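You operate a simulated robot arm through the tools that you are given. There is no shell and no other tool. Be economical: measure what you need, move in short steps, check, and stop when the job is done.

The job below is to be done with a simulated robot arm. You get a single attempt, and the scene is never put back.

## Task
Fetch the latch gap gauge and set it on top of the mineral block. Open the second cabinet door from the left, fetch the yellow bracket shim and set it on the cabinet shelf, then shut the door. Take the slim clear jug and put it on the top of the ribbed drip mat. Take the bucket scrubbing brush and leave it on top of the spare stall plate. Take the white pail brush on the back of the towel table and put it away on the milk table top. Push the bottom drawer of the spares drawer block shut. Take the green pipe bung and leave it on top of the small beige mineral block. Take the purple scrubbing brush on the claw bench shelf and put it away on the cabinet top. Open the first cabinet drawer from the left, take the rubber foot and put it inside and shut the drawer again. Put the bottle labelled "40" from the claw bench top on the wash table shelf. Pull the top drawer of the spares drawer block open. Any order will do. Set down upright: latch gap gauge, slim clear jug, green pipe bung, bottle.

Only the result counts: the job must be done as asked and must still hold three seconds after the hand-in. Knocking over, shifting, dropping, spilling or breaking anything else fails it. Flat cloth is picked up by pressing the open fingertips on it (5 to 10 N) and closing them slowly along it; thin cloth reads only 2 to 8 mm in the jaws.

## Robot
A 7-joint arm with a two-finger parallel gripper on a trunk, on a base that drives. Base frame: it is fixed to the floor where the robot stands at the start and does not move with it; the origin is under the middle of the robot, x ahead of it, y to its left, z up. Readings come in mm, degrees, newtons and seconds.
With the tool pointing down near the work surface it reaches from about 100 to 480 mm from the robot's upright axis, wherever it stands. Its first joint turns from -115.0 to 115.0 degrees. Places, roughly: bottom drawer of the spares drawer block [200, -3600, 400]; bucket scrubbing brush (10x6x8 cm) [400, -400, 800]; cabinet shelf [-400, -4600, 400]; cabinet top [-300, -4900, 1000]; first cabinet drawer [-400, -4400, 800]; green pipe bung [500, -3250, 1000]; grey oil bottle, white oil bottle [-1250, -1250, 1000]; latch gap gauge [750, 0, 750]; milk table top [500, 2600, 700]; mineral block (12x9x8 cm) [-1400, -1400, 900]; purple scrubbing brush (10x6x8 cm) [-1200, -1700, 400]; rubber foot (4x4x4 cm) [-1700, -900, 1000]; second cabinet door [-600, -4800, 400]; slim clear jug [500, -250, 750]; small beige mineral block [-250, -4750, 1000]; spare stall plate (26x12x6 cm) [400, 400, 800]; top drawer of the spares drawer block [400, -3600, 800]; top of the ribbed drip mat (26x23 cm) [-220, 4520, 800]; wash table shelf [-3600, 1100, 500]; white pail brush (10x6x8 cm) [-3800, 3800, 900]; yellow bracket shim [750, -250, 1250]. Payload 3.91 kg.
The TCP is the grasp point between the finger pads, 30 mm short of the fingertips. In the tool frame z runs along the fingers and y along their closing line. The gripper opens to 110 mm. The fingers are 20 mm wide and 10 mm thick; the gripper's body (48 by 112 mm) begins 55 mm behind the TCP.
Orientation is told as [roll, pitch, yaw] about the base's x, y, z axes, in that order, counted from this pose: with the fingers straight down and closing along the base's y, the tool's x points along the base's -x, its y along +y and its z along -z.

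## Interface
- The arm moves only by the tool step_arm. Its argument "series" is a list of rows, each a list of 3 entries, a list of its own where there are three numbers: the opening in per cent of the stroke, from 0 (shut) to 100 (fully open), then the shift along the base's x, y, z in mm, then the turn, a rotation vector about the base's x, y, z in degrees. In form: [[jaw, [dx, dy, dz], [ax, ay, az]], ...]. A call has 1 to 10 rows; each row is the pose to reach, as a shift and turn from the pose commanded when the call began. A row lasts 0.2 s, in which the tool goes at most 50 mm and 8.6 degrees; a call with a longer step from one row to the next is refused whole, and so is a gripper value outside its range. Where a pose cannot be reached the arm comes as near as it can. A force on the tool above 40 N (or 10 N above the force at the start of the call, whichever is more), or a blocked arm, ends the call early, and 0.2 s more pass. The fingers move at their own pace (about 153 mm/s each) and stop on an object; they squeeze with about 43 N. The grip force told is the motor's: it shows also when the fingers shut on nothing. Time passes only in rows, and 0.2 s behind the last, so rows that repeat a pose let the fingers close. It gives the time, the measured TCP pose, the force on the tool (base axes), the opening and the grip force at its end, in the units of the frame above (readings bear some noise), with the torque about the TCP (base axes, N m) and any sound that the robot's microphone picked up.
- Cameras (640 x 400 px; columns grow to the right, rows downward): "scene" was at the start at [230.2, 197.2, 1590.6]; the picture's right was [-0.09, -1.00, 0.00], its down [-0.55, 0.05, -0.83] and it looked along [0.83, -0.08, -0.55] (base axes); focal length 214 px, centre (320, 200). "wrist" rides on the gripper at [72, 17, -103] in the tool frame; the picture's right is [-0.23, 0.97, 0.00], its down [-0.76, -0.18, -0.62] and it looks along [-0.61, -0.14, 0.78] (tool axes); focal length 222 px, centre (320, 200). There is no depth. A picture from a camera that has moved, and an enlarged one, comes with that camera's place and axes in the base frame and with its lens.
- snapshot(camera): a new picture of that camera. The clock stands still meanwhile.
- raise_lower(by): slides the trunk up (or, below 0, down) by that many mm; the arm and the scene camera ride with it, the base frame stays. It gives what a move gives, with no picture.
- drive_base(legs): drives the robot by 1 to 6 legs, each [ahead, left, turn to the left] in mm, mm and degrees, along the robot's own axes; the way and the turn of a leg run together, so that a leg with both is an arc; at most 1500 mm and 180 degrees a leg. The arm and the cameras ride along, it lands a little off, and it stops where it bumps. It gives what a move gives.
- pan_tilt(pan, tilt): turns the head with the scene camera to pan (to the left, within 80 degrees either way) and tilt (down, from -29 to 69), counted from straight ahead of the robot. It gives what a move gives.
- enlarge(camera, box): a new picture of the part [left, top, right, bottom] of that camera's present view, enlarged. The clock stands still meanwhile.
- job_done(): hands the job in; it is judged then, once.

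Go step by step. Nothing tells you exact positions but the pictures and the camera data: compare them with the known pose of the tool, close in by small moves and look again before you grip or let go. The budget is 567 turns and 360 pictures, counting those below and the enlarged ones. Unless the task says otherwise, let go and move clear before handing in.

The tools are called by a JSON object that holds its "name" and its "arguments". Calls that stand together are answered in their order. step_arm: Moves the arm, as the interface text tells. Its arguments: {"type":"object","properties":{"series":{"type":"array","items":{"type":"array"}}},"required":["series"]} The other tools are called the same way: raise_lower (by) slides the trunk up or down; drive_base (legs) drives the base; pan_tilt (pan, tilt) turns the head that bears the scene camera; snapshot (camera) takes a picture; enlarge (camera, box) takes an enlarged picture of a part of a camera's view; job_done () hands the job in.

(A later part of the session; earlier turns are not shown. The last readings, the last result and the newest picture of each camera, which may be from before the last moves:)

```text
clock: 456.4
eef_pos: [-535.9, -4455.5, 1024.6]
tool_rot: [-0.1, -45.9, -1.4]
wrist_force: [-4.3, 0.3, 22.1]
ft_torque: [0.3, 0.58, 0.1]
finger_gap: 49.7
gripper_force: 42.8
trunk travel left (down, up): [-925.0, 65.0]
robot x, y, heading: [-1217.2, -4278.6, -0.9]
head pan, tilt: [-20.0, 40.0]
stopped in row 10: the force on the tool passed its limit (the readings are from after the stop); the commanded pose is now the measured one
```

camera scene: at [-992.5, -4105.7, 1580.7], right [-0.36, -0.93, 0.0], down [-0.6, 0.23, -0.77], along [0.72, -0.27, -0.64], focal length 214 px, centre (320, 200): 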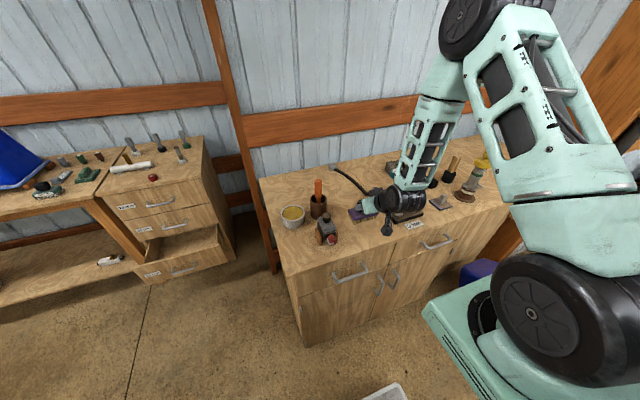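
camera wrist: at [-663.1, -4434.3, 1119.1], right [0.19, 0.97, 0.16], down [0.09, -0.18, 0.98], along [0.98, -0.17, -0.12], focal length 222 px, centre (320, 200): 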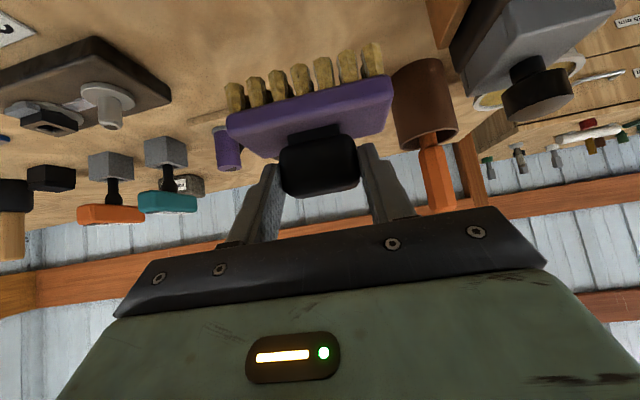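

{"name": "step_arm", "arguments": {"series": [[52, [0, 0, 1], [0, 0, 0]], [60, [0, 0, 1], [0, 0, 0]], [75, [0, 0, 1], [0, 0, 0]], [75, [0, 0, 30], [0, 0, 0]], [75, [0, 0, 70], [0, 0, 0]], [75, [-20, 0, 110], [0, 0, 0]], [75, [-50, 0, 140], [0, 0, 0]]]}}

{"name": "snapshot", "arguments": {"camera": "wrist"}}

{"name": "enlarge", "arguments": {"camera": "scene", "box": [260, 130, 540, 340]}}

```text
clock: 458.0
eef_pos: [-577.4, -4457.3, 1159.6]
tool_rot: [-0.2, -45.6, -1.6]
wrist_force: [0.9, 0.0, 0.8]
ft_torque: [0.03, 0.01, -0.02]
finger_gap: 82.5
gripper_force: 0.1
out of reach, approached as far as the arm can: row 7
trunk travel left (down, up): [-925.0, 65.0]
robot x, y, heading: [-1218.9, -4276.8, -1.0]
head pan, tilt: [-20.0, 40.0]
```

```text
199 pictures are left
camera wrist: at [-703.5, -4436.8, 1179.4], right [0.18, 0.97, 0.16], down [0.08, -0.18, 0.98], along [0.98, -0.17, -0.11], focal length 222 px, centre (320, 200)
```

wrist: 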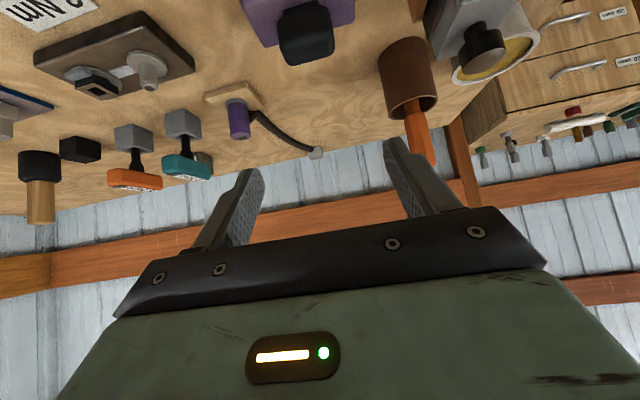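

```text
1.90 times, centred on (400, 235) of scene
camera zoom: at [-991.6, -4105.9, 1580.5], right [-0.36, -0.93, 0.0], down [-0.6, 0.23, -0.77], along [0.72, -0.27, -0.64], focal length 408 px, centre (168, 133)
```

zoom: 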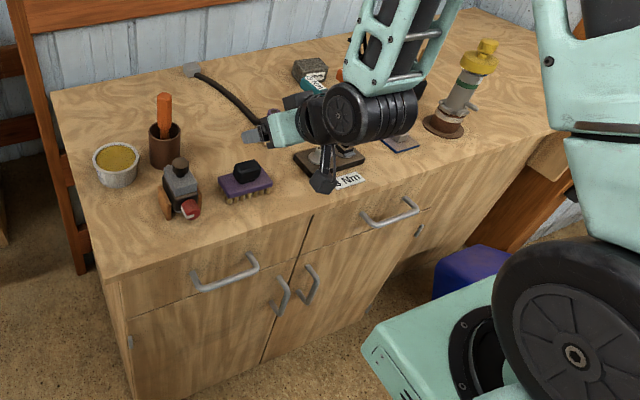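

{"name": "drive_base", "arguments": {"legs": [[0, -150, 1], [-370, -50, 0]]}}

{"name": "raise_lower", "arguments": {"by": -350}}

{"name": "pan_tilt", "arguments": {"pan": -25, "tilt": 25}}

{"name": "snapshot", "arguments": {"camera": "scene"}}

{"name": "snapshot", "arguments": {"camera": "wrist"}}

```text
clock: 461.3
eef_pos: [-944.0, -4641.9, 1158.2]
tool_rot: [0.0, -45.7, -0.1]
wrist_force: [0.2, 1.1, -0.2]
ft_torque: [0.02, -0.01, -0.02]
finger_gap: 82.9
gripper_force: 0.1
trunk travel left (down, up): [-925.0, 65.0]
robot x, y, heading: [-1586.9, -4477.9, 0.6]
head pan, tilt: [-20.0, 40.0]
```

```text
clock: 464.7
eef_pos: [-944.8, -4642.5, 809.8]
tool_rot: [-0.1, -45.6, -0.2]
wrist_force: [0.8, -0.8, 0.2]
ft_torque: [0.04, -0.01, -0.03]
finger_gap: 82.6
gripper_force: 0.2
trunk travel left (down, up): [-575.0, 415.0]
robot x, y, heading: [-1583.6, -4476.2, 0.2]
head pan, tilt: [-20.0, 40.0]
```

```text
clock: 465.5
eef_pos: [-944.8, -4641.7, 808.5]
tool_rot: [-0.2, -45.5, -0.2]
wrist_force: [0.2, 0.2, -0.2]
ft_torque: [0.02, -0.04, 0.0]
finger_gap: 82.5
gripper_force: 0.1
trunk travel left (down, up): [-575.0, 415.0]
robot x, y, heading: [-1585.8, -4476.3, 0.3]
head pan, tilt: [-25.0, 25.0]
```

```text
197 pictures are left
camera scene: at [-1362.3, -4309.9, 1253.9], right [-0.42, -0.91, 0.0], down [-0.38, 0.18, -0.91], along [0.82, -0.38, -0.42], focal length 214 px, centre (320, 200)
```

scene: 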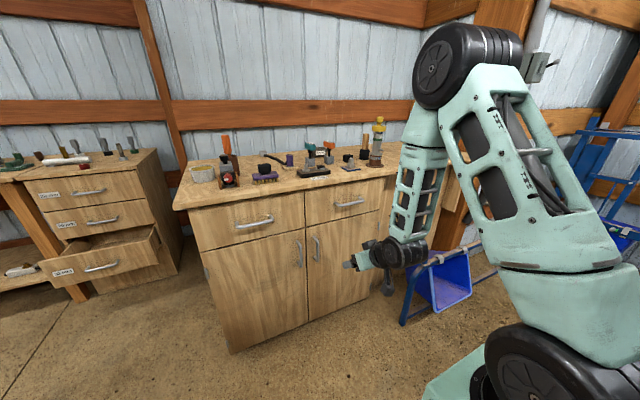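

```text
196 pictures are left
camera wrist: at [-1070.2, -4624.6, 829.4], right [0.16, 0.97, 0.16], down [0.09, -0.18, 0.98], along [0.98, -0.15, -0.11], focal length 222 px, centre (320, 200)
```

wrist: 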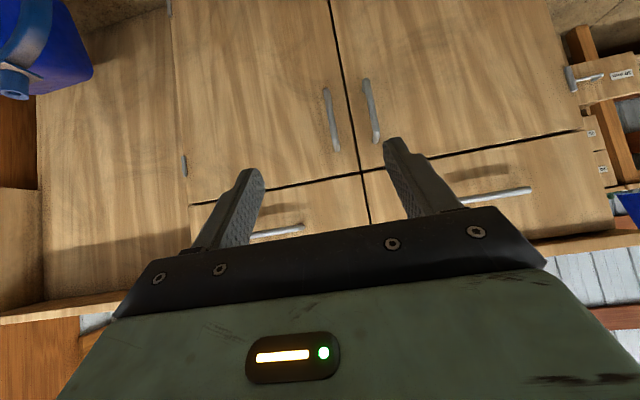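

{"name": "step_arm", "arguments": {"series": [[60, [40, 0, -30], [0, 0, 0]], [60, [80, 0, -60], [0, 0, 0]], [60, [120, 0, -90], [0, 0, 0]], [60, [160, 0, -120], [0, 0, 0]], [60, [200, 0, -150], [0, 0, 0]], [60, [230, 0, -180], [0, 0, 0]]]}}

{"name": "snapshot", "arguments": {"camera": "wrist"}}

{"name": "enlarge", "arguments": {"camera": "scene", "box": [200, 180, 460, 340]}}

```text
clock: 466.9
eef_pos: [-714.3, -4641.9, 630.1]
tool_rot: [0.0, -45.6, -0.1]
wrist_force: [0.0, -0.7, -0.5]
ft_torque: [-0.02, 0.0, 0.01]
finger_gap: 65.9
gripper_force: 0.2
trunk travel left (down, up): [-575.0, 415.0]
robot x, y, heading: [-1589.1, -4477.1, 0.3]
head pan, tilt: [-25.0, 25.0]
```

```text
195 pictures are left
camera wrist: at [-839.9, -4625.3, 649.7], right [0.16, 0.97, 0.16], down [0.09, -0.18, 0.98], along [0.98, -0.15, -0.11], focal length 222 px, centre (320, 200)
```

wrist: 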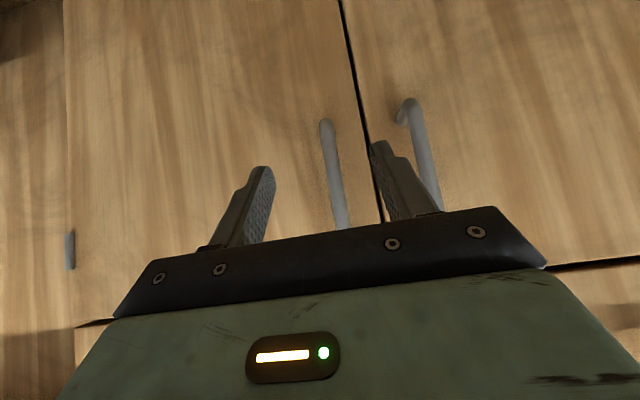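

```text
2.46 times, centred on (330, 260) of scene
camera zoom: at [-1362.6, -4309.9, 1254.1], right [-0.42, -0.91, 0.0], down [-0.38, 0.18, -0.91], along [0.82, -0.38, -0.42], focal length 528 px, centre (295, 52)
```

zoom: 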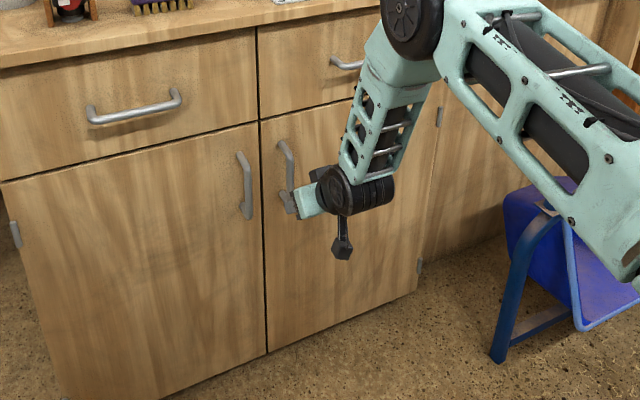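

{"name": "step_arm", "arguments": {"series": [[60, [40, 0, -10], [0, 0, 0]], [60, [70, 0, -18], [0, 0, 0]], [60, [88, 0, -20], [0, 0, 0]], [30, [88, 0, -20], [0, 0, 0]], [0, [88, 0, -20], [0, 0, 0]], [0, [88, 0, -20], [0, 0, 0]], [0, [88, 0, -20], [0, 0, 0]]]}}

{"name": "snapshot", "arguments": {"camera": "wrist"}}

```text
clock: 468.5
eef_pos: [-627.5, -4639.1, 608.8]
tool_rot: [0.0, -45.6, -0.2]
wrist_force: [-0.1, 14.0, -1.4]
ft_torque: [0.03, -0.08, 0.11]
finger_gap: 13.9
gripper_force: 44.9
trunk travel left (down, up): [-575.0, 415.0]
robot x, y, heading: [-1583.4, -4477.8, 0.2]
head pan, tilt: [-25.0, 25.0]
```

```text
193 pictures are left
camera wrist: at [-752.2, -4622.1, 628.9], right [0.16, 0.97, 0.16], down [0.09, -0.18, 0.98], along [0.98, -0.14, -0.11], focal length 222 px, centre (320, 200)
```

wrist: 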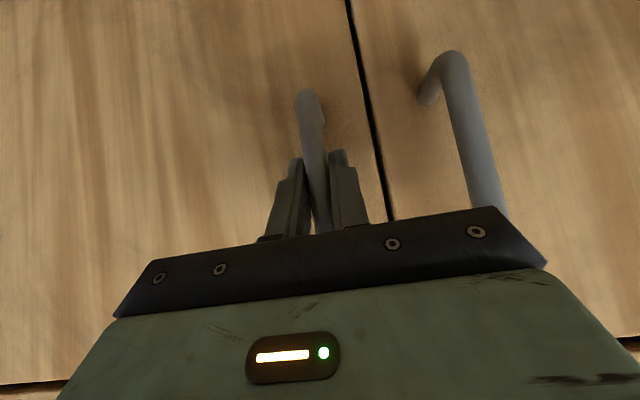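

{"name": "step_arm", "arguments": {"series": [[0, [-17.6, -1.4, 0], [0, 0, 0]], [0, [-35.1, -3.5, 0], [0, 0, 0]], [0, [-52.5, -6.5, 0], [0, 0, 0]], [0, [-69.8, -10.1, 0], [0, 0, 0]], [0, [-86.9, -14.6, 0], [0, 0, 0]], [0, [-103.8, -19.7, 0], [0, 0, 0]], [0, [-120.4, -25.6, 0], [0, 0, 0]], [0, [-136.8, -32.2, 0], [0, 0, 0]], [0, [-152.8, -39.6, 0], [0, 0, 0]], [0, [-168.6, -47.6, 0], [0, 0, 0]]]}}

{"name": "snapshot", "arguments": {"camera": "wrist"}}

```text
clock: 470.6
eef_pos: [-786.0, -4691.8, 608.4]
tool_rot: [-0.4, -45.6, -0.6]
wrist_force: [1.9, -4.1, -10.6]
ft_torque: [0.7, -0.14, -0.15]
finger_gap: 13.8
gripper_force: 44.5
trunk travel left (down, up): [-575.0, 415.0]
robot x, y, heading: [-1586.0, -4472.2, 0.1]
head pan, tilt: [-25.0, 25.0]
stopped in row 10: the force on the tool passed its limit (the readings are from after the stop); the commanded pose is now the measured one
```

```text
192 pictures are left
camera wrist: at [-910.4, -4673.0, 629.0], right [0.17, 0.97, 0.16], down [0.08, -0.17, 0.98], along [0.98, -0.16, -0.11], focal length 222 px, centre (320, 200)
```

wrist: 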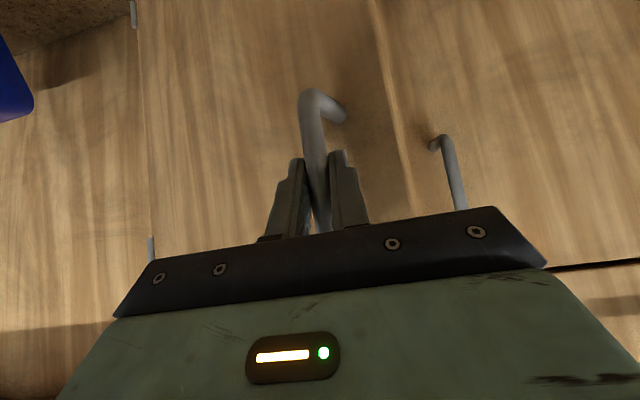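

{"name": "step_arm", "arguments": {"series": [[0, [-11.5, -8, 0], [0, 0, 0]], [0, [-22.6, -16.5, 0], [0, 0, 0]], [0, [-33.3, -25.5, 0], [0, 0, 0]], [0, [-43.6, -34.8, 0], [0, 0, 0]], [0, [-53.5, -44.7, 0], [0, 0, 0]], [0, [-62.9, -54.9, 0], [0, 0, 0]], [0, [-71.9, -65.5, 0], [0, 0, 0]], [0, [-80.4, -76.6, 0], [0, 0, 0]], [0, [-88.4, -88, 0], [0, 0, 0]], [0, [-96, -99.7, 0], [0, 0, 0]]]}}

```text
clock: 472.1
eef_pos: [-850.2, -4739.8, 608.9]
tool_rot: [0.0, -45.5, -0.4]
wrist_force: [-2.5, 2.9, 8.0]
ft_torque: [-0.07, 0.97, -0.17]
finger_gap: 14.0
gripper_force: 45.2
trunk travel left (down, up): [-575.0, 415.0]
robot x, y, heading: [-1586.8, -4479.4, 0.3]
head pan, tilt: [-25.0, 25.0]
stopped in row 7: the force on the tool passed its limit (the readings are from after the stop); the commanded pose is now the measured one
```

{"name": "step_arm", "arguments": {"series": [[0, [-12.4, -11.4, 0], [0, 0, 0]], [0, [-24.1, -23.7, 0], [0, 0, 0]], [0, [-35.4, -36.5, 0], [0, 0, 0]], [0, [-46, -49.8, 0], [0, 0, 0]], [0, [-56.1, -63.5, 0], [0, 0, 0]], [0, [-65.5, -77.6, 0], [0, 0, 0]], [0, [-74.3, -92.2, 0], [0, 0, 0]], [0, [-82.5, -107.1, 0], [0, 0, 0]], [0, [-90.1, -122.4, 0], [0, 0, 0]], [0, [-96.9, -137.9, 0], [0, 0, 0]]]}}

{"name": "snapshot", "arguments": {"camera": "scene"}}

```text
clock: 474.3
eef_pos: [-946.7, -4880.6, 607.9]
tool_rot: [-0.1, -45.5, -0.3]
wrist_force: [8.7, -3.0, 13.5]
ft_torque: [-0.07, -0.4, -0.2]
finger_gap: 14.0
gripper_force: 44.3
trunk travel left (down, up): [-575.0, 415.0]
robot x, y, heading: [-1589.0, -4474.8, 0.1]
head pan, tilt: [-25.0, 25.0]
```

```text
191 pictures are left
camera scene: at [-1362.6, -4309.7, 1254.0], right [-0.42, -0.91, 0.0], down [-0.38, 0.18, -0.91], along [0.82, -0.38, -0.42], focal length 214 px, centre (320, 200)
```

scene: 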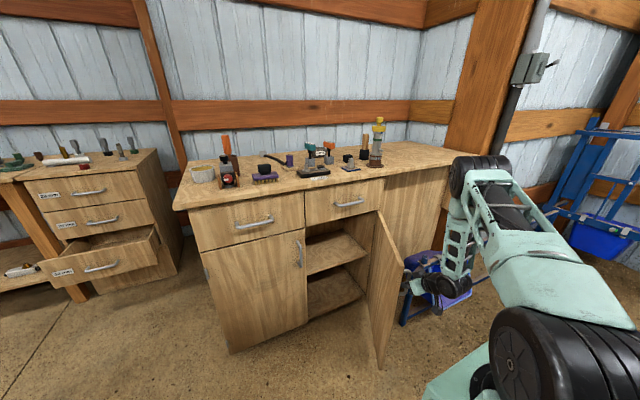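

{"name": "step_arm", "arguments": {"series": [[0, [-6.2, -15.9, 0], [0, 0, 0]], [0, [-11.7, -32, 0], [0, 0, 0]], [0, [-16.4, -48.4, 0], [0, 0, 0]], [0, [-20.5, -64.9, 0], [0, 0, 0]], [0, [-23.8, -81.6, 0], [0, 0, 0]], [0, [-26.4, -98.4, 0], [0, 0, 0]], [0, [-28.2, -115.3, 0], [0, 0, 0]], [0, [-29.3, -132.3, 0], [0, 0, 0]]]}}

{"name": "snapshot", "arguments": {"camera": "scene"}}

{"name": "snapshot", "arguments": {"camera": "wrist"}}

```text
clock: 476.1
eef_pos: [-979.3, -5009.8, 607.3]
tool_rot: [0.1, -45.2, -0.5]
wrist_force: [-13.3, 8.2, 8.1]
ft_torque: [1.36, -3.06, 2.93]
finger_gap: 13.6
gripper_force: 44.8
trunk travel left (down, up): [-575.0, 415.0]
robot x, y, heading: [-1584.9, -4480.5, 0.3]
head pan, tilt: [-25.0, 25.0]
```

```text
190 pictures are left
camera scene: at [-1363.5, -4309.5, 1254.1], right [-0.42, -0.91, 0.0], down [-0.38, 0.18, -0.91], along [0.82, -0.38, -0.42], focal length 214 px, centre (320, 200)
```

scene: 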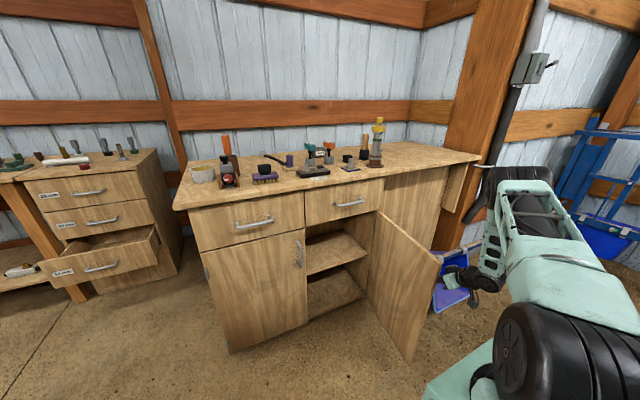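

```text
189 pictures are left
camera wrist: at [-1104.7, -4993.8, 629.0], right [0.17, 0.97, 0.16], down [0.09, -0.18, 0.98], along [0.98, -0.15, -0.12], focal length 222 px, centre (320, 200)
```

wrist: 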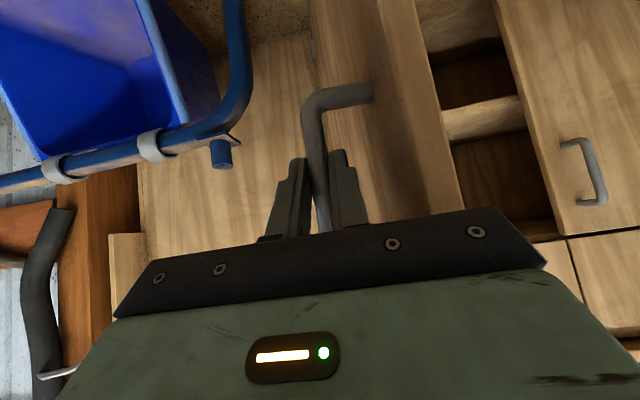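

{"name": "step_arm", "arguments": {"series": [[22, [0, 0, 0], [0, 0, 0]], [28, [0, 0, 0], [0, 0, 0]], [28, [-30, 0, 10], [0, 0, 0]], [28, [-60, 0, 25], [0, 0, 0]], [28, [-95, 10, 50], [0, 0, 0]], [60, [-110, 50, 70], [0, 0, 0]], [60, [-110, 95, 90], [0, 0, 0]], [60, [-110, 140, 110], [0, 0, 0]]]}}

{"name": "snapshot", "arguments": {"camera": "scene"}}

```text
clock: 477.9
eef_pos: [-1087.0, -4871.8, 719.1]
tool_rot: [0.0, -45.4, -0.3]
wrist_force: [0.3, -1.1, -0.1]
ft_torque: [0.0, 0.0, 0.04]
finger_gap: 66.0
gripper_force: 0.0
trunk travel left (down, up): [-575.0, 415.0]
robot x, y, heading: [-1589.5, -4474.9, 0.0]
head pan, tilt: [-25.0, 25.0]
```

```text
188 pictures are left
camera scene: at [-1362.3, -4310.4, 1253.9], right [-0.42, -0.91, 0.0], down [-0.38, 0.18, -0.91], along [0.82, -0.38, -0.42], focal length 214 px, centre (320, 200)
```

scene: 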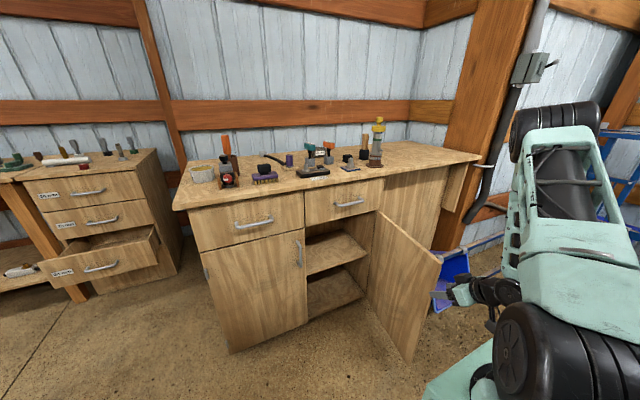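

{"name": "step_arm", "arguments": {"series": [[0, [20, 45, 0], [0, 0, 0]], [0, [40, 90, 0], [0, 0, 0]], [0, [60, 135, 0], [0, 0, 0]], [0, [70, 180, 0], [0, 0, 0]]]}}

{"name": "drive_base", "arguments": {"legs": [[0, 690, 0], [680, 0, 0], [0, 440, 0]]}}

{"name": "pan_tilt", "arguments": {"pan": 0, "tilt": 35}}

{"name": "snapshot", "arguments": {"camera": "scene"}}

```text
clock: 478.9
eef_pos: [-1002.6, -4697.4, 708.9]
tool_rot: [0.0, -45.3, -0.4]
wrist_force: [-0.7, -1.2, 0.1]
ft_torque: [0.01, -0.01, 0.06]
finger_gap: 0.1
gripper_force: 37.6
out of reach, approached as far as the arm can: row 3, 4
trunk travel left (down, up): [-575.0, 415.0]
robot x, y, heading: [-1582.4, -4478.3, 0.2]
head pan, tilt: [-25.0, 25.0]
```

```text
clock: 482.0
eef_pos: [-989.5, -4123.3, 708.9]
tool_rot: [0.0, -45.4, 2.4]
wrist_force: [-0.2, 0.3, 0.7]
ft_torque: [0.01, -0.03, -0.01]
finger_gap: 0.0
gripper_force: 37.1
trunk travel left (down, up): [-575.0, 415.0]
robot x, y, heading: [-1583.1, -3932.6, 2.9]
head pan, tilt: [-25.0, 25.0]
stopped in leg 1: the robot was blocked; the commanded pose is now the measured one
```

```text
clock: 482.9
eef_pos: [-988.4, -4123.5, 708.4]
tool_rot: [0.1, -45.5, 2.4]
wrist_force: [-0.4, -0.2, -0.9]
ft_torque: [0.01, 0.01, 0.03]
finger_gap: 0.0
gripper_force: 37.7
trunk travel left (down, up): [-575.0, 415.0]
robot x, y, heading: [-1582.7, -3927.7, 3.2]
head pan, tilt: [0.0, 35.0]
```

```text
187 pictures are left
camera scene: at [-1365.7, -3713.8, 1238.2], right [0.05, -1.0, 0.0], down [-0.57, -0.03, -0.82], along [0.82, 0.04, -0.57], focal length 214 px, centre (320, 200)
```

scene: 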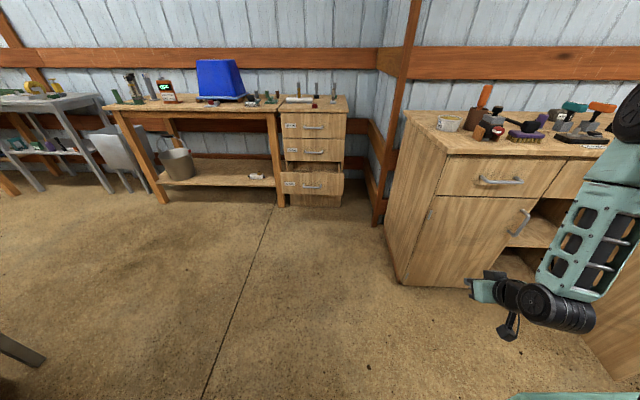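

{"name": "step_arm", "arguments": {"series": [[0, [5, 45, 0], [0, 0, 0]], [0, [10, 90, 0], [0, 0, 0]], [0, [15, 135, 0], [0, 0, 0]], [0, [20, 180, 0], [0, 0, 0]], [0, [20, 215, 0], [0, 0, 0]]]}}

{"name": "drive_base", "arguments": {"legs": [[0, -15, -3], [600, 0, 0], [0, 580, 0]]}}

{"name": "snapshot", "arguments": {"camera": "scene"}}

```text
clock: 484.1
eef_pos: [-970.2, -3907.5, 709.9]
tool_rot: [0.0, -45.4, 2.3]
wrist_force: [0.2, -0.3, 0.1]
ft_torque: [0.0, -0.01, 0.02]
finger_gap: 0.0
gripper_force: 37.4
out of reach, approached as far as the arm can: row 1, 2
trunk travel left (down, up): [-575.0, 415.0]
robot x, y, heading: [-1586.2, -3931.8, 3.0]
head pan, tilt: [0.0, 35.0]
```

```text
clock: 490.8
eef_pos: [-369.9, -3367.6, 709.4]
tool_rot: [0.1, -45.4, -0.5]
wrist_force: [-0.4, 0.2, 0.0]
ft_torque: [0.0, -0.01, 0.02]
finger_gap: 0.0
gripper_force: 37.8
trunk travel left (down, up): [-575.0, 415.0]
robot x, y, heading: [-982.4, -3358.4, 0.3]
head pan, tilt: [0.0, 35.0]
```

```text
186 pictures are left
camera scene: at [-754.9, -3154.4, 1238.2], right [0.0, -1.0, 0.0], down [-0.57, 0.0, -0.82], along [0.82, 0.0, -0.57], focal length 214 px, centre (320, 200)
```

scene: 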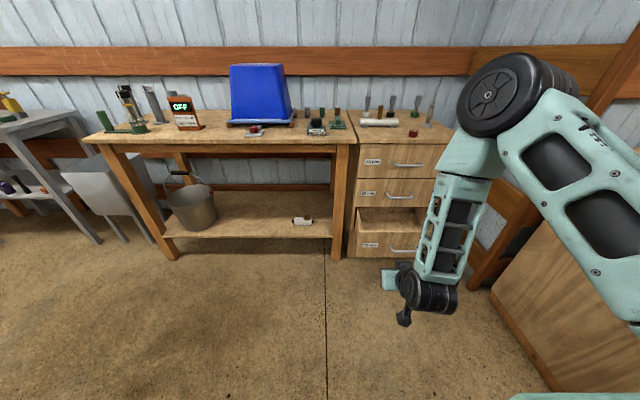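

{"name": "step_arm", "arguments": {"series": [[0, [25, -22, -24], [0, 0, 0]], [0, [50, -44, -48], [0, 0, 0]], [0, [75, -66, -72], [0, 0, 0]], [0, [100, -88, -96], [0, 0, 0]], [0, [125, -110, -120], [0, 0, 0]], [0, [150, -132, -144], [0, 0, 0]], [0, [175, -154, -168], [0, 0, 0]], [0, [200, -176, -192], [0, 0, 0]], [0, [225, -195, -215], [0, 0, 0]], [0, [250, -213, -233], [0, 0, 0]]]}}

{"name": "snapshot", "arguments": {"camera": "wrist"}}

{"name": "snapshot", "arguments": {"camera": "scene"}}

```text
clock: 493.0
eef_pos: [-118.5, -3579.8, 476.2]
tool_rot: [0.1, -45.5, -0.5]
wrist_force: [-0.3, -0.3, 0.8]
ft_torque: [0.01, 0.01, 0.0]
finger_gap: 0.0
gripper_force: 37.9
trunk travel left (down, up): [-575.0, 415.0]
robot x, y, heading: [-988.4, -3359.0, 0.1]
head pan, tilt: [0.0, 35.0]
```

```text
185 pictures are left
camera wrist: at [-244.6, -3564.0, 496.6], right [0.17, 0.97, 0.16], down [0.09, -0.18, 0.98], along [0.98, -0.15, -0.12], focal length 222 px, centre (320, 200)
```

wrist: 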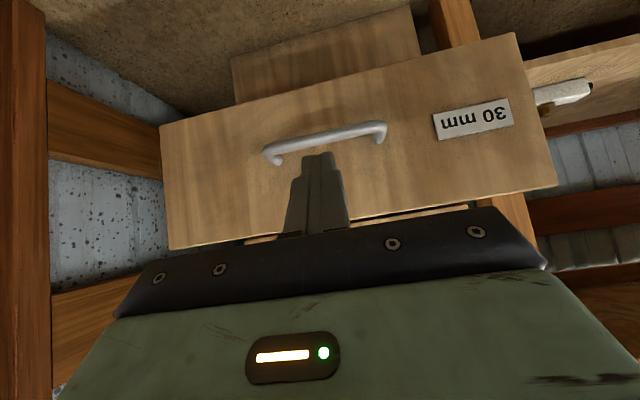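

```text
184 pictures are left
camera scene: at [-755.1, -3154.2, 1238.3], right [0.0, -1.0, 0.0], down [-0.57, 0.0, -0.82], along [0.82, 0.0, -0.57], focal length 214 px, centre (320, 200)
```

scene: 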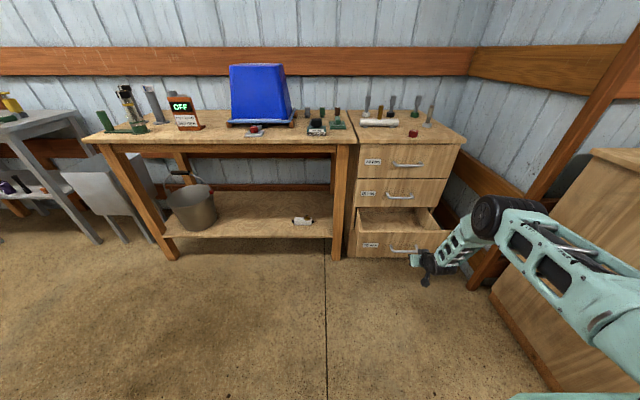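

{"name": "drive_base", "arguments": {"legs": [[250, 0, 0]]}}

{"name": "snapshot", "arguments": {"camera": "scene"}}

```text
clock: 494.9
eef_pos: [134.5, -3577.8, 477.0]
tool_rot: [0.2, -45.3, -0.3]
wrist_force: [0.2, -0.6, 0.6]
ft_torque: [-0.01, -0.01, 0.05]
finger_gap: 0.0
gripper_force: 37.6
trunk travel left (down, up): [-575.0, 415.0]
robot x, y, heading: [-729.1, -3359.4, 0.3]
head pan, tilt: [0.0, 35.0]
```

```text
183 pictures are left
camera scene: at [-502.6, -3153.1, 1238.2], right [0.0, -1.0, 0.0], down [-0.57, 0.0, -0.82], along [0.82, 0.0, -0.57], focal length 214 px, centre (320, 200)
```

scene: 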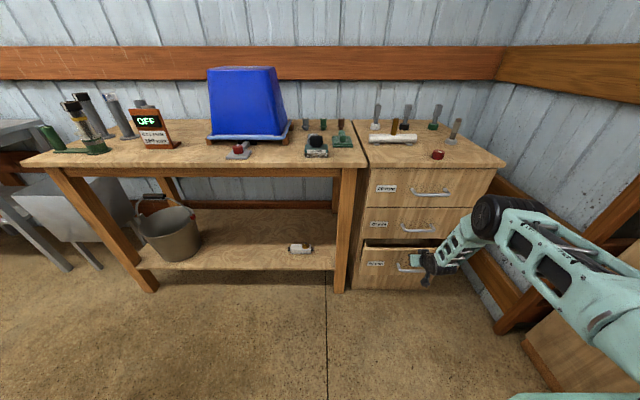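

{"name": "step_arm", "arguments": {"series": [[0, [15, 0, 0], [0, 0, 0]], [0, [30, 0, 0], [0, 0, 0]], [0, [45, 0, 0], [0, 0, 0]], [0, [60, 0, 0], [0, 0, 0]], [0, [75, 0, 0], [0, 0, 0]], [0, [90, 0, 0], [0, 0, 0]], [0, [105, 0, 0], [0, 0, 0]], [0, [120, 0, 0], [0, 0, 0]]]}}

{"name": "enlarge", "arguments": {"camera": "scene", "box": [330, 120, 540, 310]}}

```text
clock: 496.1
eef_pos: [203.6, -3577.3, 470.9]
tool_rot: [0.1, -44.5, -0.3]
wrist_force: [-20.5, 1.3, 16.7]
ft_torque: [0.02, -0.18, 0.08]
finger_gap: 0.0
gripper_force: 37.8
trunk travel left (down, up): [-575.0, 415.0]
robot x, y, heading: [-735.4, -3358.5, 0.4]
head pan, tilt: [0.0, 35.0]
stopped in row 6: the force on the tool passed its limit (the readings are from after the stop); the commanded pose is now the measured one
```

```text
2.11 times, centred on (435, 215) of scene
camera zoom: at [-503.9, -3153.0, 1238.5], right [0.0, -1.0, 0.0], down [-0.57, 0.0, -0.82], along [0.82, 0.0, -0.57], focal length 452 px, centre (78, 168)
```

zoom: 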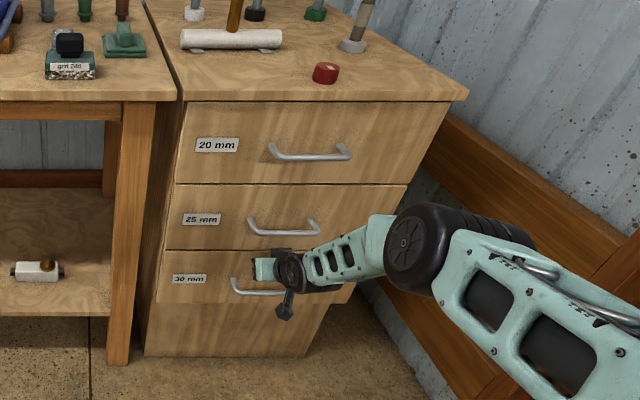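

{"name": "step_arm", "arguments": {"series": [[0, [-30, 0, 10], [0, 0, 0]], [0, [-70, 0, 30], [0, 0, 0]], [0, [-115, 0, 50], [0, 0, 0]], [0, [-155, 0, 70], [0, 0, 0]]]}}

{"name": "drive_base", "arguments": {"legs": [[-120, 0, 0]]}}

{"name": "snapshot", "arguments": {"camera": "wrist"}}

{"name": "enlarge", "arguments": {"camera": "scene", "box": [300, 100, 500, 290]}}

```text
clock: 497.1
eef_pos: [47.7, -3578.4, 543.0]
tool_rot: [0.1, -44.8, -0.3]
wrist_force: [-0.3, -0.2, 1.0]
ft_torque: [-0.01, 0.01, -0.02]
finger_gap: 0.0
gripper_force: 37.1
trunk travel left (down, up): [-575.0, 415.0]
robot x, y, heading: [-733.6, -3360.2, 0.1]
head pan, tilt: [0.0, 35.0]
```

```text
clock: 498.3
eef_pos: [-70.5, -3579.8, 541.5]
tool_rot: [0.1, -44.5, -0.4]
wrist_force: [-0.2, 0.8, -0.1]
ft_torque: [0.02, 0.01, -0.02]
finger_gap: 0.1
gripper_force: 38.1
trunk travel left (down, up): [-575.0, 415.0]
robot x, y, heading: [-854.4, -3360.5, 0.2]
head pan, tilt: [0.0, 35.0]
```

```text
181 pictures are left
camera wrist: at [-195.9, -3562.5, 564.2], right [0.17, 0.97, 0.16], down [0.1, -0.18, 0.98], along [0.98, -0.15, -0.13], focal length 222 px, centre (320, 200)
```

wrist: 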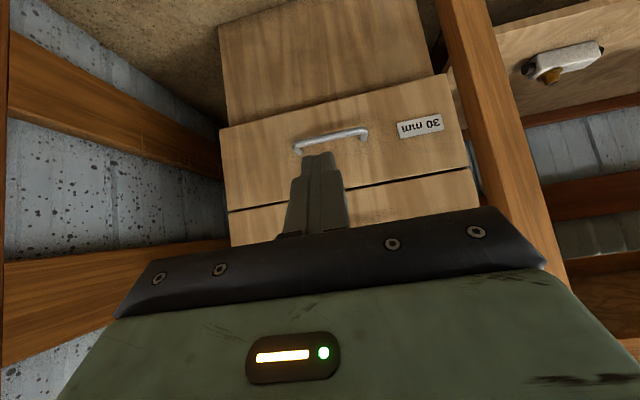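

```text
2.11 times, centred on (400, 195) of scene
camera zoom: at [-622.1, -3153.8, 1238.2], right [0.0, -1.0, 0.0], down [-0.57, 0.0, -0.82], along [0.82, 0.0, -0.57], focal length 452 px, centre (152, 210)
```

zoom: 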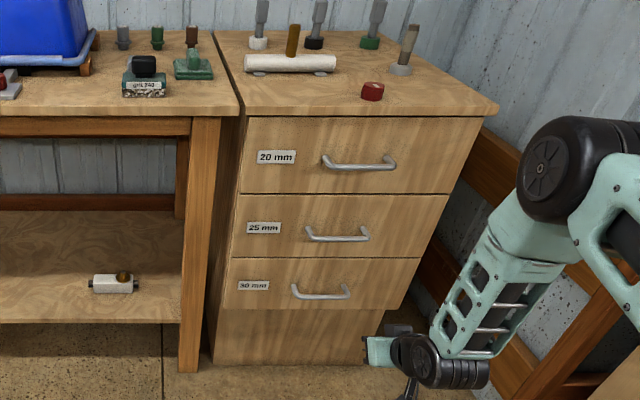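

{"name": "step_arm", "arguments": {"series": [[0, [0, 0, 45], [0, 0, 0]], [0, [0, 0, 90], [0, 0, 0]], [0, [0, -4, 135], [0, -8, 0]], [0, [0, -8, 180], [0, -16, 0]], [0, [0, -10, 225], [0, -24, 0]], [0, [0, -10, 232], [0, -32, 0]], [50, [0, -10, 232], [0, -40, 0]], [50, [0, -10, 232], [0, -45, 0]]]}}

{"name": "step_arm", "arguments": {"series": [[50, [0, 0, 0], [8.5, 0, 0]], [50, [0, 0, 0], [17, 0, 0]], [50, [0, 0, 0], [25.5, 0, 0]], [50, [0, 0, 0], [34, 0, 0]], [50, [0, 0, 0], [42.5, 0, 0]], [50, [0, 0, 0], [51, 0, 0]], [50, [0, 0, 0], [59.5, 0, 0]], [50, [0, 0, 0], [68, 0, 0]], [50, [0, 0, 0], [76.5, 0, 0]], [50, [0, 0, 0], [85, 0, 0]]]}}

{"name": "snapshot", "arguments": {"camera": "wrist"}}

```text
clock: 500.1
eef_pos: [-71.9, -3589.1, 772.2]
tool_rot: [49.5, -89.6, -49.6]
wrist_force: [-0.8, 0.2, -0.2]
ft_torque: [0.0, 0.05, 0.0]
finger_gap: 55.0
gripper_force: 0.1
trunk travel left (down, up): [-575.0, 415.0]
robot x, y, heading: [-852.6, -3358.7, 0.0]
head pan, tilt: [0.0, 35.0]
```

```text
clock: 502.3
eef_pos: [-71.1, -3588.4, 775.6]
tool_rot: [89.8, -4.5, -89.6]
wrist_force: [-0.3, 0.8, 0.1]
ft_torque: [0.0, -0.01, -0.02]
finger_gap: 55.0
gripper_force: 0.0
trunk travel left (down, up): [-575.0, 415.0]
robot x, y, heading: [-849.2, -3359.9, 0.1]
head pan, tilt: [0.0, 35.0]
```

```text
179 pictures are left
camera wrist: at [-175.5, -3517.1, 785.1], right [0.0, -0.15, 0.99], down [-0.62, -0.78, -0.11], along [0.79, -0.61, -0.1], focal length 222 px, centre (320, 200)
```

wrist: 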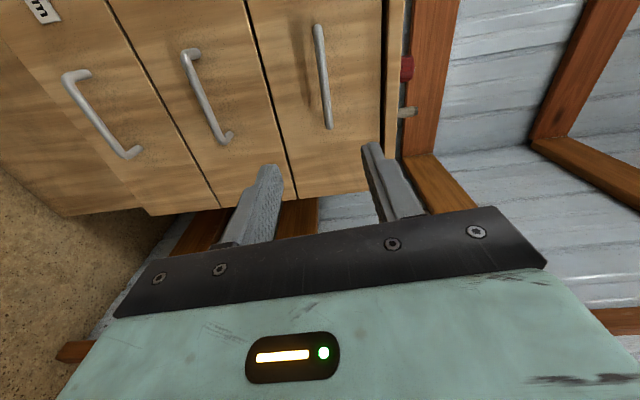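

{"name": "step_arm", "arguments": {"series": [[50, [40, 0, 0], [4, 0, 0]], [50, [80, 0, 0], [4, 0, 0]], [50, [120, 0, 0], [4, 0, 0]], [50, [160, 0, 0], [4, 0, 0]], [50, [200, 0, 0], [4, 0, 0]]]}}

{"name": "snapshot", "arguments": {"camera": "wrist"}}

{"name": "enlarge", "arguments": {"camera": "scene", "box": [300, 80, 500, 250]}}

```text
clock: 503.5
eef_pos: [129.9, -3591.1, 774.6]
tool_rot: [89.8, -0.7, -89.7]
wrist_force: [-0.4, 0.8, -0.1]
ft_torque: [-0.01, 0.0, 0.02]
finger_gap: 55.1
gripper_force: 0.0
trunk travel left (down, up): [-575.0, 415.0]
robot x, y, heading: [-850.5, -3361.6, 0.1]
head pan, tilt: [0.0, 35.0]
```

```text
178 pictures are left
camera wrist: at [24.8, -3518.7, 789.7], right [0.0, -0.22, 0.98], down [-0.62, -0.77, -0.17], along [0.78, -0.6, -0.14], focal length 222 px, centre (320, 200)
```

wrist: 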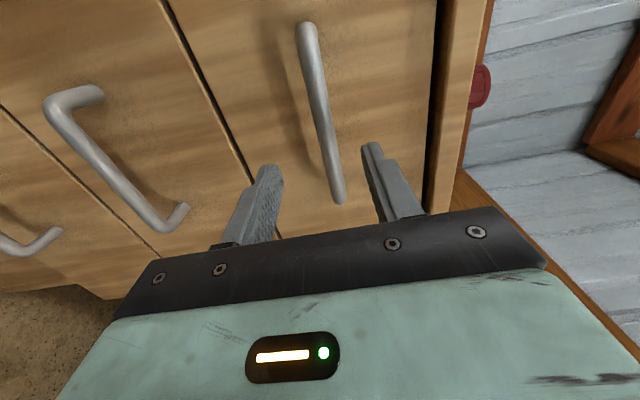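

```text
2.35 times, centred on (400, 165) of scene
camera zoom: at [-622.2, -3153.9, 1238.3], right [0.0, -1.0, 0.0], down [-0.57, 0.0, -0.82], along [0.82, 0.0, -0.57], focal length 505 px, centre (132, 282)
```

zoom: 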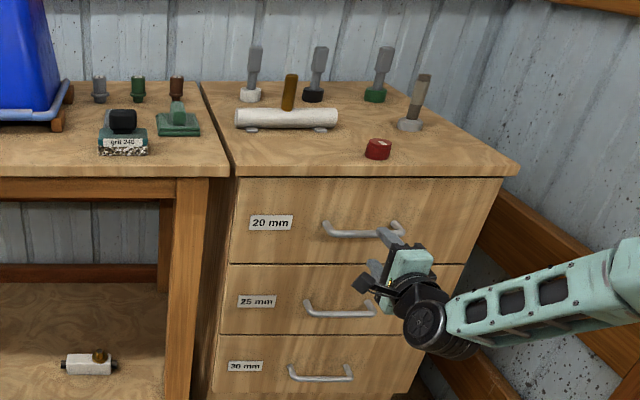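

{"name": "step_arm", "arguments": {"series": [[50, [40, 0, 1], [0, 0, 0]], [50, [65, 0, 2], [0, 0, 0]], [50, [74, 0, 2], [0, 0, 0]], [20, [74, 0, 2], [0, 0, 0]], [0, [74, 0, 2], [0, 0, 0]], [0, [74, 0, 2], [0, 0, 0]]]}}

{"name": "snapshot", "arguments": {"camera": "wrist"}}

```text
clock: 504.5
eef_pos: [200.6, -3590.0, 776.6]
tool_rot: [90.0, -0.8, -89.7]
wrist_force: [-22.6, 3.3, 7.7]
ft_torque: [0.03, -0.32, -0.15]
finger_gap: 24.9
gripper_force: 2.6
trunk travel left (down, up): [-575.0, 415.0]
robot x, y, heading: [-855.4, -3360.3, -0.1]
head pan, tilt: [0.0, 35.0]
stopped in row 4: the force on the tool passed its limit (the readings are from after the stop); the commanded pose is now the measured one
```

```text
176 pictures are left
camera wrist: at [96.3, -3519.0, 791.7], right [0.0, -0.21, 0.98], down [-0.62, -0.77, -0.17], along [0.79, -0.6, -0.13], focal length 222 px, centre (320, 200)
```

wrist: 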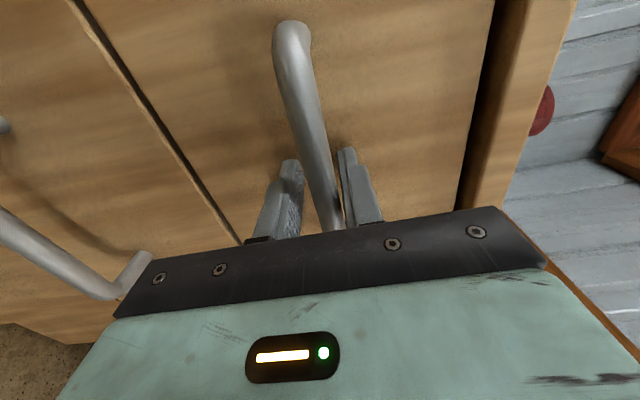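

{"name": "step_arm", "arguments": {"series": [[25, [-6, 0, 0], [0, 0, 0]], [10, [-6, 0, 0], [0, 0, 0]], [0, [-6, 0, 0], [0, 0, 0]], [0, [-6, 0, 0], [0, 0, 0]], [0, [-6, 0, 0], [0, 0, 0]]]}}

{"name": "step_arm", "arguments": {"series": [[0, [-15, 0, 0], [0, 0, 0]], [0, [-30, 0, 0], [0, 0, 0]], [0, [-45, 0, 0], [0, 0, 0]], [0, [-65, 0, 0], [0, 0, 0]], [0, [-85, 0, 0], [0, 0, 0]], [0, [-105, 0, 0], [0, 0, 0]], [0, [-125, 0, 0], [0, 0, 0]], [0, [-145, 0, 0], [0, 0, 0]], [0, [-165, 0, 0], [0, 0, 0]], [0, [-185, 0, 0], [0, 0, 0]]]}}

{"name": "snapshot", "arguments": {"camera": "scene"}}

```text
clock: 505.7
eef_pos: [195.7, -3590.7, 780.1]
tool_rot: [90.2, -0.8, -89.8]
wrist_force: [2.4, 4.7, 32.3]
ft_torque: [0.8, 0.28, -0.4]
finger_gap: 13.6
gripper_force: 44.8
trunk travel left (down, up): [-575.0, 415.0]
robot x, y, heading: [-854.8, -3355.1, 0.2]
head pan, tilt: [0.0, 35.0]
```

```text
clock: 507.5
eef_pos: [55.8, -3590.8, 780.4]
tool_rot: [90.6, -0.5, -89.8]
wrist_force: [1.6, 0.3, 9.2]
ft_torque: [0.76, 0.0, 0.4]
finger_gap: 13.6
gripper_force: 45.3
trunk travel left (down, up): [-575.0, 415.0]
robot x, y, heading: [-855.6, -3357.6, 0.2]
head pan, tilt: [0.0, 35.0]
stopped in row 9: the force on the tool passed its limit (the readings are from after the stop); the commanded pose is now the measured one
```

```text
175 pictures are left
camera scene: at [-623.1, -3153.8, 1237.5], right [0.0, -1.0, 0.0], down [-0.57, 0.0, -0.82], along [0.82, 0.0, -0.57], focal length 214 px, centre (320, 200)
```

scene: 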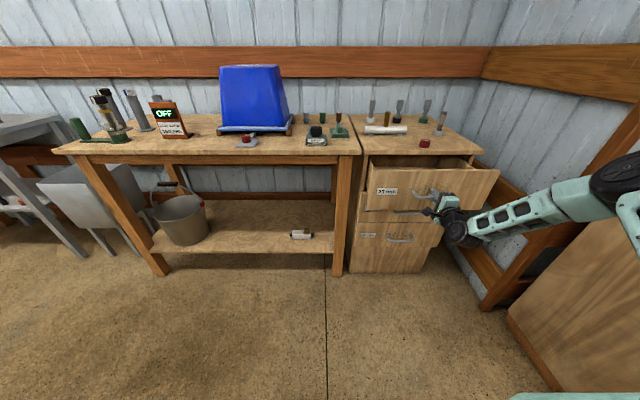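

{"name": "step_arm", "arguments": {"series": [[0, [-15, 0, 0], [0, 0, 0]], [0, [-30, 0, 0], [0, 0, 0]], [0, [-45, 0, 0], [0, 0, 0]], [0, [-60, 0, 0], [0, 0, 0]], [0, [-75, 0, 0], [0, 0, 0]], [0, [-90, 0, 0], [0, 0, 0]], [0, [-105, 0, 0], [0, 0, 0]], [0, [-120, 0, 0], [0, 0, 0]]]}}

```text
clock: 509.3
eef_pos: [-65.1, -3589.9, 779.7]
tool_rot: [90.5, -0.6, -89.8]
wrist_force: [3.1, -3.8, 30.7]
ft_torque: [0.77, 0.27, 0.17]
finger_gap: 13.9
gripper_force: 44.9
trunk travel left (down, up): [-575.0, 415.0]
robot x, y, heading: [-852.2, -3356.6, 0.3]
head pan, tilt: [0.0, 35.0]
```

{"name": "step_arm", "arguments": {"series": [[25, [0, 0, 0], [0, 0, 0]], [45, [0, 0, 0], [0, 0, 0]], [45, [-30, 0, 0], [0, 0, 0]], [45, [-60, 0, 0], [0, 0, 0]], [45, [-85, 0, 0], [0, 0, 0]]]}}

{"name": "snapshot", "arguments": {"camera": "scene"}}

```text
clock: 510.5
eef_pos: [-149.5, -3590.3, 779.4]
tool_rot: [90.3, -0.7, -89.6]
wrist_force: [0.7, 0.1, -0.4]
ft_torque: [0.01, 0.0, -0.02]
finger_gap: 49.6
gripper_force: 0.1
trunk travel left (down, up): [-575.0, 415.0]
robot x, y, heading: [-851.7, -3360.9, 0.3]
head pan, tilt: [0.0, 35.0]
```

```text
174 pictures are left
camera scene: at [-622.7, -3153.8, 1238.2], right [0.0, -1.0, 0.0], down [-0.57, 0.0, -0.82], along [0.82, 0.0, -0.57], focal length 214 px, centre (320, 200)
```

scene: 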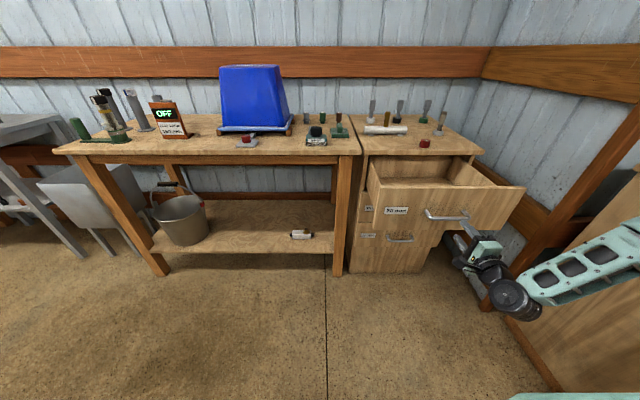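

{"name": "drive_base", "arguments": {"legs": [[-120, 100, 0], [0, 320, 0]]}}

{"name": "step_arm", "arguments": {"series": [[50, [0, 0, 0], [-8.5, 0, 0]], [50, [0, 0, 0], [-17, 0, 0]], [50, [0, 0, 0], [-25.5, 0, 0]], [50, [0, 0, 0], [-34, 0, 0]], [50, [0, 0, 0], [-42.5, 0, 0]], [50, [0, 0, 0], [-51, 0, 0]], [50, [0, 0, 0], [-59.5, 0, 0]], [50, [0, 0, 0], [-68, 0, 0]], [50, [0, 0, 0], [-76.5, 0, 0]], [50, [0, 0, 0], [-85, 0, 0]]]}}

{"name": "step_arm", "arguments": {"series": [[50, [0, 0, 30], [-4.3, 0, 0]], [50, [0, 0, 60], [-4.3, 8.5, 0]], [50, [0, 0, 100], [-4.3, 17, 0]], [50, [0, 0, 140], [-4.3, 25.5, 0]], [50, [0, 0, 180], [-4.3, 34, 0]], [50, [0, 0, 220], [-4.3, 42.5, 0]], [50, [0, 0, 260], [-4.3, 45, 0]]]}}

{"name": "raise_lower", "arguments": {"by": 200}}

{"name": "pan_tilt", "arguments": {"pan": -5, "tilt": 30}}

{"name": "snapshot", "arguments": {"camera": "scene"}}

```text
clock: 513.7
eef_pos: [-270.8, -3169.9, 778.7]
tool_rot: [90.3, -0.7, -89.7]
wrist_force: [-0.2, 0.1, -1.4]
ft_torque: [0.01, 0.0, 0.0]
finger_gap: 49.6
gripper_force: 0.0
trunk travel left (down, up): [-575.0, 415.0]
robot x, y, heading: [-974.3, -2938.9, 0.3]
head pan, tilt: [0.0, 35.0]
```

```text
clock: 515.9
eef_pos: [-270.2, -3169.4, 778.5]
tool_rot: [87.0, -85.8, -86.7]
wrist_force: [0.2, 0.3, 0.5]
ft_torque: [-0.01, 0.01, -0.03]
finger_gap: 54.9
gripper_force: 0.1
trunk travel left (down, up): [-575.0, 415.0]
robot x, y, heading: [-974.7, -2939.7, 0.5]
head pan, tilt: [0.0, 35.0]
```

```text
clock: 517.5
eef_pos: [-264.3, -3168.4, 1046.6]
tool_rot: [7.6, -47.3, -11.5]
wrist_force: [-0.8, -0.7, -1.8]
ft_torque: [0.05, -0.15, 0.03]
finger_gap: 54.9
gripper_force: 0.0
trunk travel left (down, up): [-575.0, 415.0]
robot x, y, heading: [-973.0, -2940.0, 0.3]
head pan, tilt: [0.0, 35.0]
```

```text
clock: 519.6
eef_pos: [-271.2, -3170.7, 1238.1]
tool_rot: [-0.8, -44.8, -0.6]
wrist_force: [0.3, -0.5, 0.3]
ft_torque: [0.01, 0.01, 0.03]
finger_gap: 54.9
gripper_force: 0.0
trunk travel left (down, up): [-775.0, 215.0]
robot x, y, heading: [-972.7, -2941.3, 0.1]
head pan, tilt: [0.0, 35.0]
```

```text
clock: 520.3
eef_pos: [-269.1, -3168.7, 1237.7]
tool_rot: [-0.8, -44.8, -0.6]
wrist_force: [-0.1, -0.4, 0.4]
ft_torque: [-0.03, -0.01, 0.01]
finger_gap: 55.3
gripper_force: 0.0
trunk travel left (down, up): [-775.0, 215.0]
robot x, y, heading: [-971.6, -2939.6, 0.4]
head pan, tilt: [-5.0, 30.0]
```

```text
173 pictures are left
camera scene: at [-741.7, -2741.8, 1446.0], right [-0.08, -1.0, 0.0], down [-0.5, 0.04, -0.87], along [0.86, -0.07, -0.5], focal length 214 px, centre (320, 200)
```

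scene: 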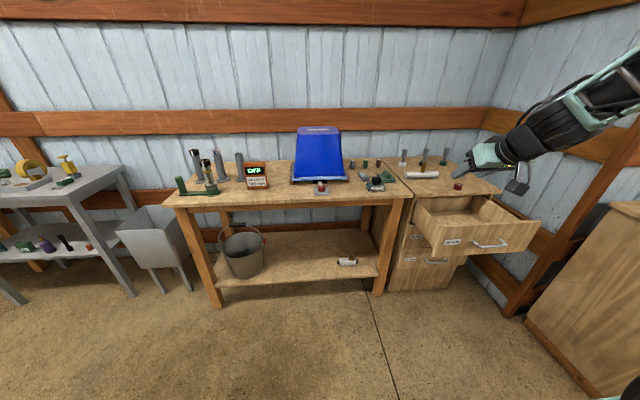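

{"name": "drive_base", "arguments": {"legs": [[720, 0, 0]]}}

{"name": "pan_tilt", "arguments": {"pan": -20, "tilt": 40}}

{"name": "snapshot", "arguments": {"camera": "scene"}}

{"name": "snapshot", "arguments": {"camera": "wrist"}}

```text
clock: 524.2
eef_pos: [449.3, -3164.4, 1238.0]
tool_rot: [-0.9, -44.7, -0.5]
wrist_force: [1.3, -0.1, 0.3]
ft_torque: [-0.05, -0.02, 0.03]
finger_gap: 54.9
gripper_force: 0.1
trunk travel left (down, up): [-775.0, 215.0]
robot x, y, heading: [-253.9, -2937.5, 0.4]
head pan, tilt: [-5.0, 30.0]
```

```text
clock: 525.0
eef_pos: [450.6, -3166.1, 1237.2]
tool_rot: [-0.8, -44.8, -0.6]
wrist_force: [0.5, 0.3, -0.1]
ft_torque: [0.01, -0.01, 0.01]
finger_gap: 54.8
gripper_force: 0.1
trunk travel left (down, up): [-775.0, 215.0]
robot x, y, heading: [-250.4, -2936.3, 0.6]
head pan, tilt: [-20.0, 40.0]
```

```text
172 pictures are left
camera scene: at [-31.6, -2759.5, 1430.7], right [-0.34, -0.94, 0.0], down [-0.6, 0.22, -0.77], along [0.72, -0.26, -0.64], focal length 214 px, centre (320, 200)
```

scene: 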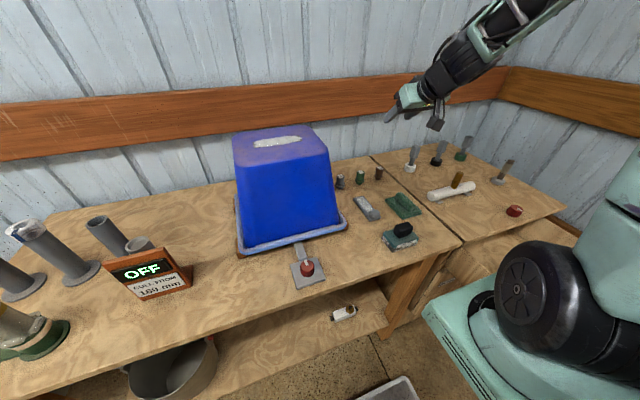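

```text
171 pictures are left
camera wrist: at [325.2, -3146.7, 1259.7], right [0.18, 0.97, 0.15], down [0.1, -0.17, 0.98], along [0.98, -0.16, -0.13], focal length 222 px, centre (320, 200)
```

wrist: 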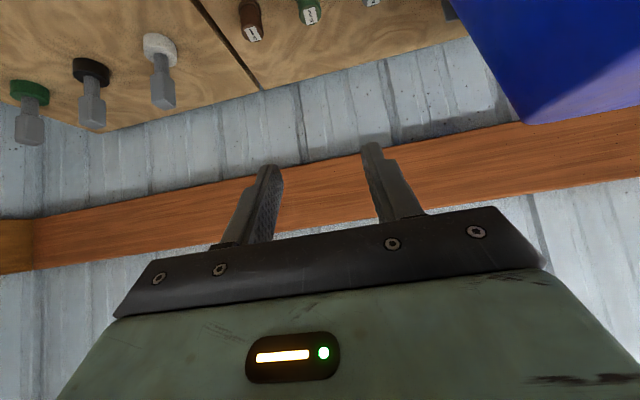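

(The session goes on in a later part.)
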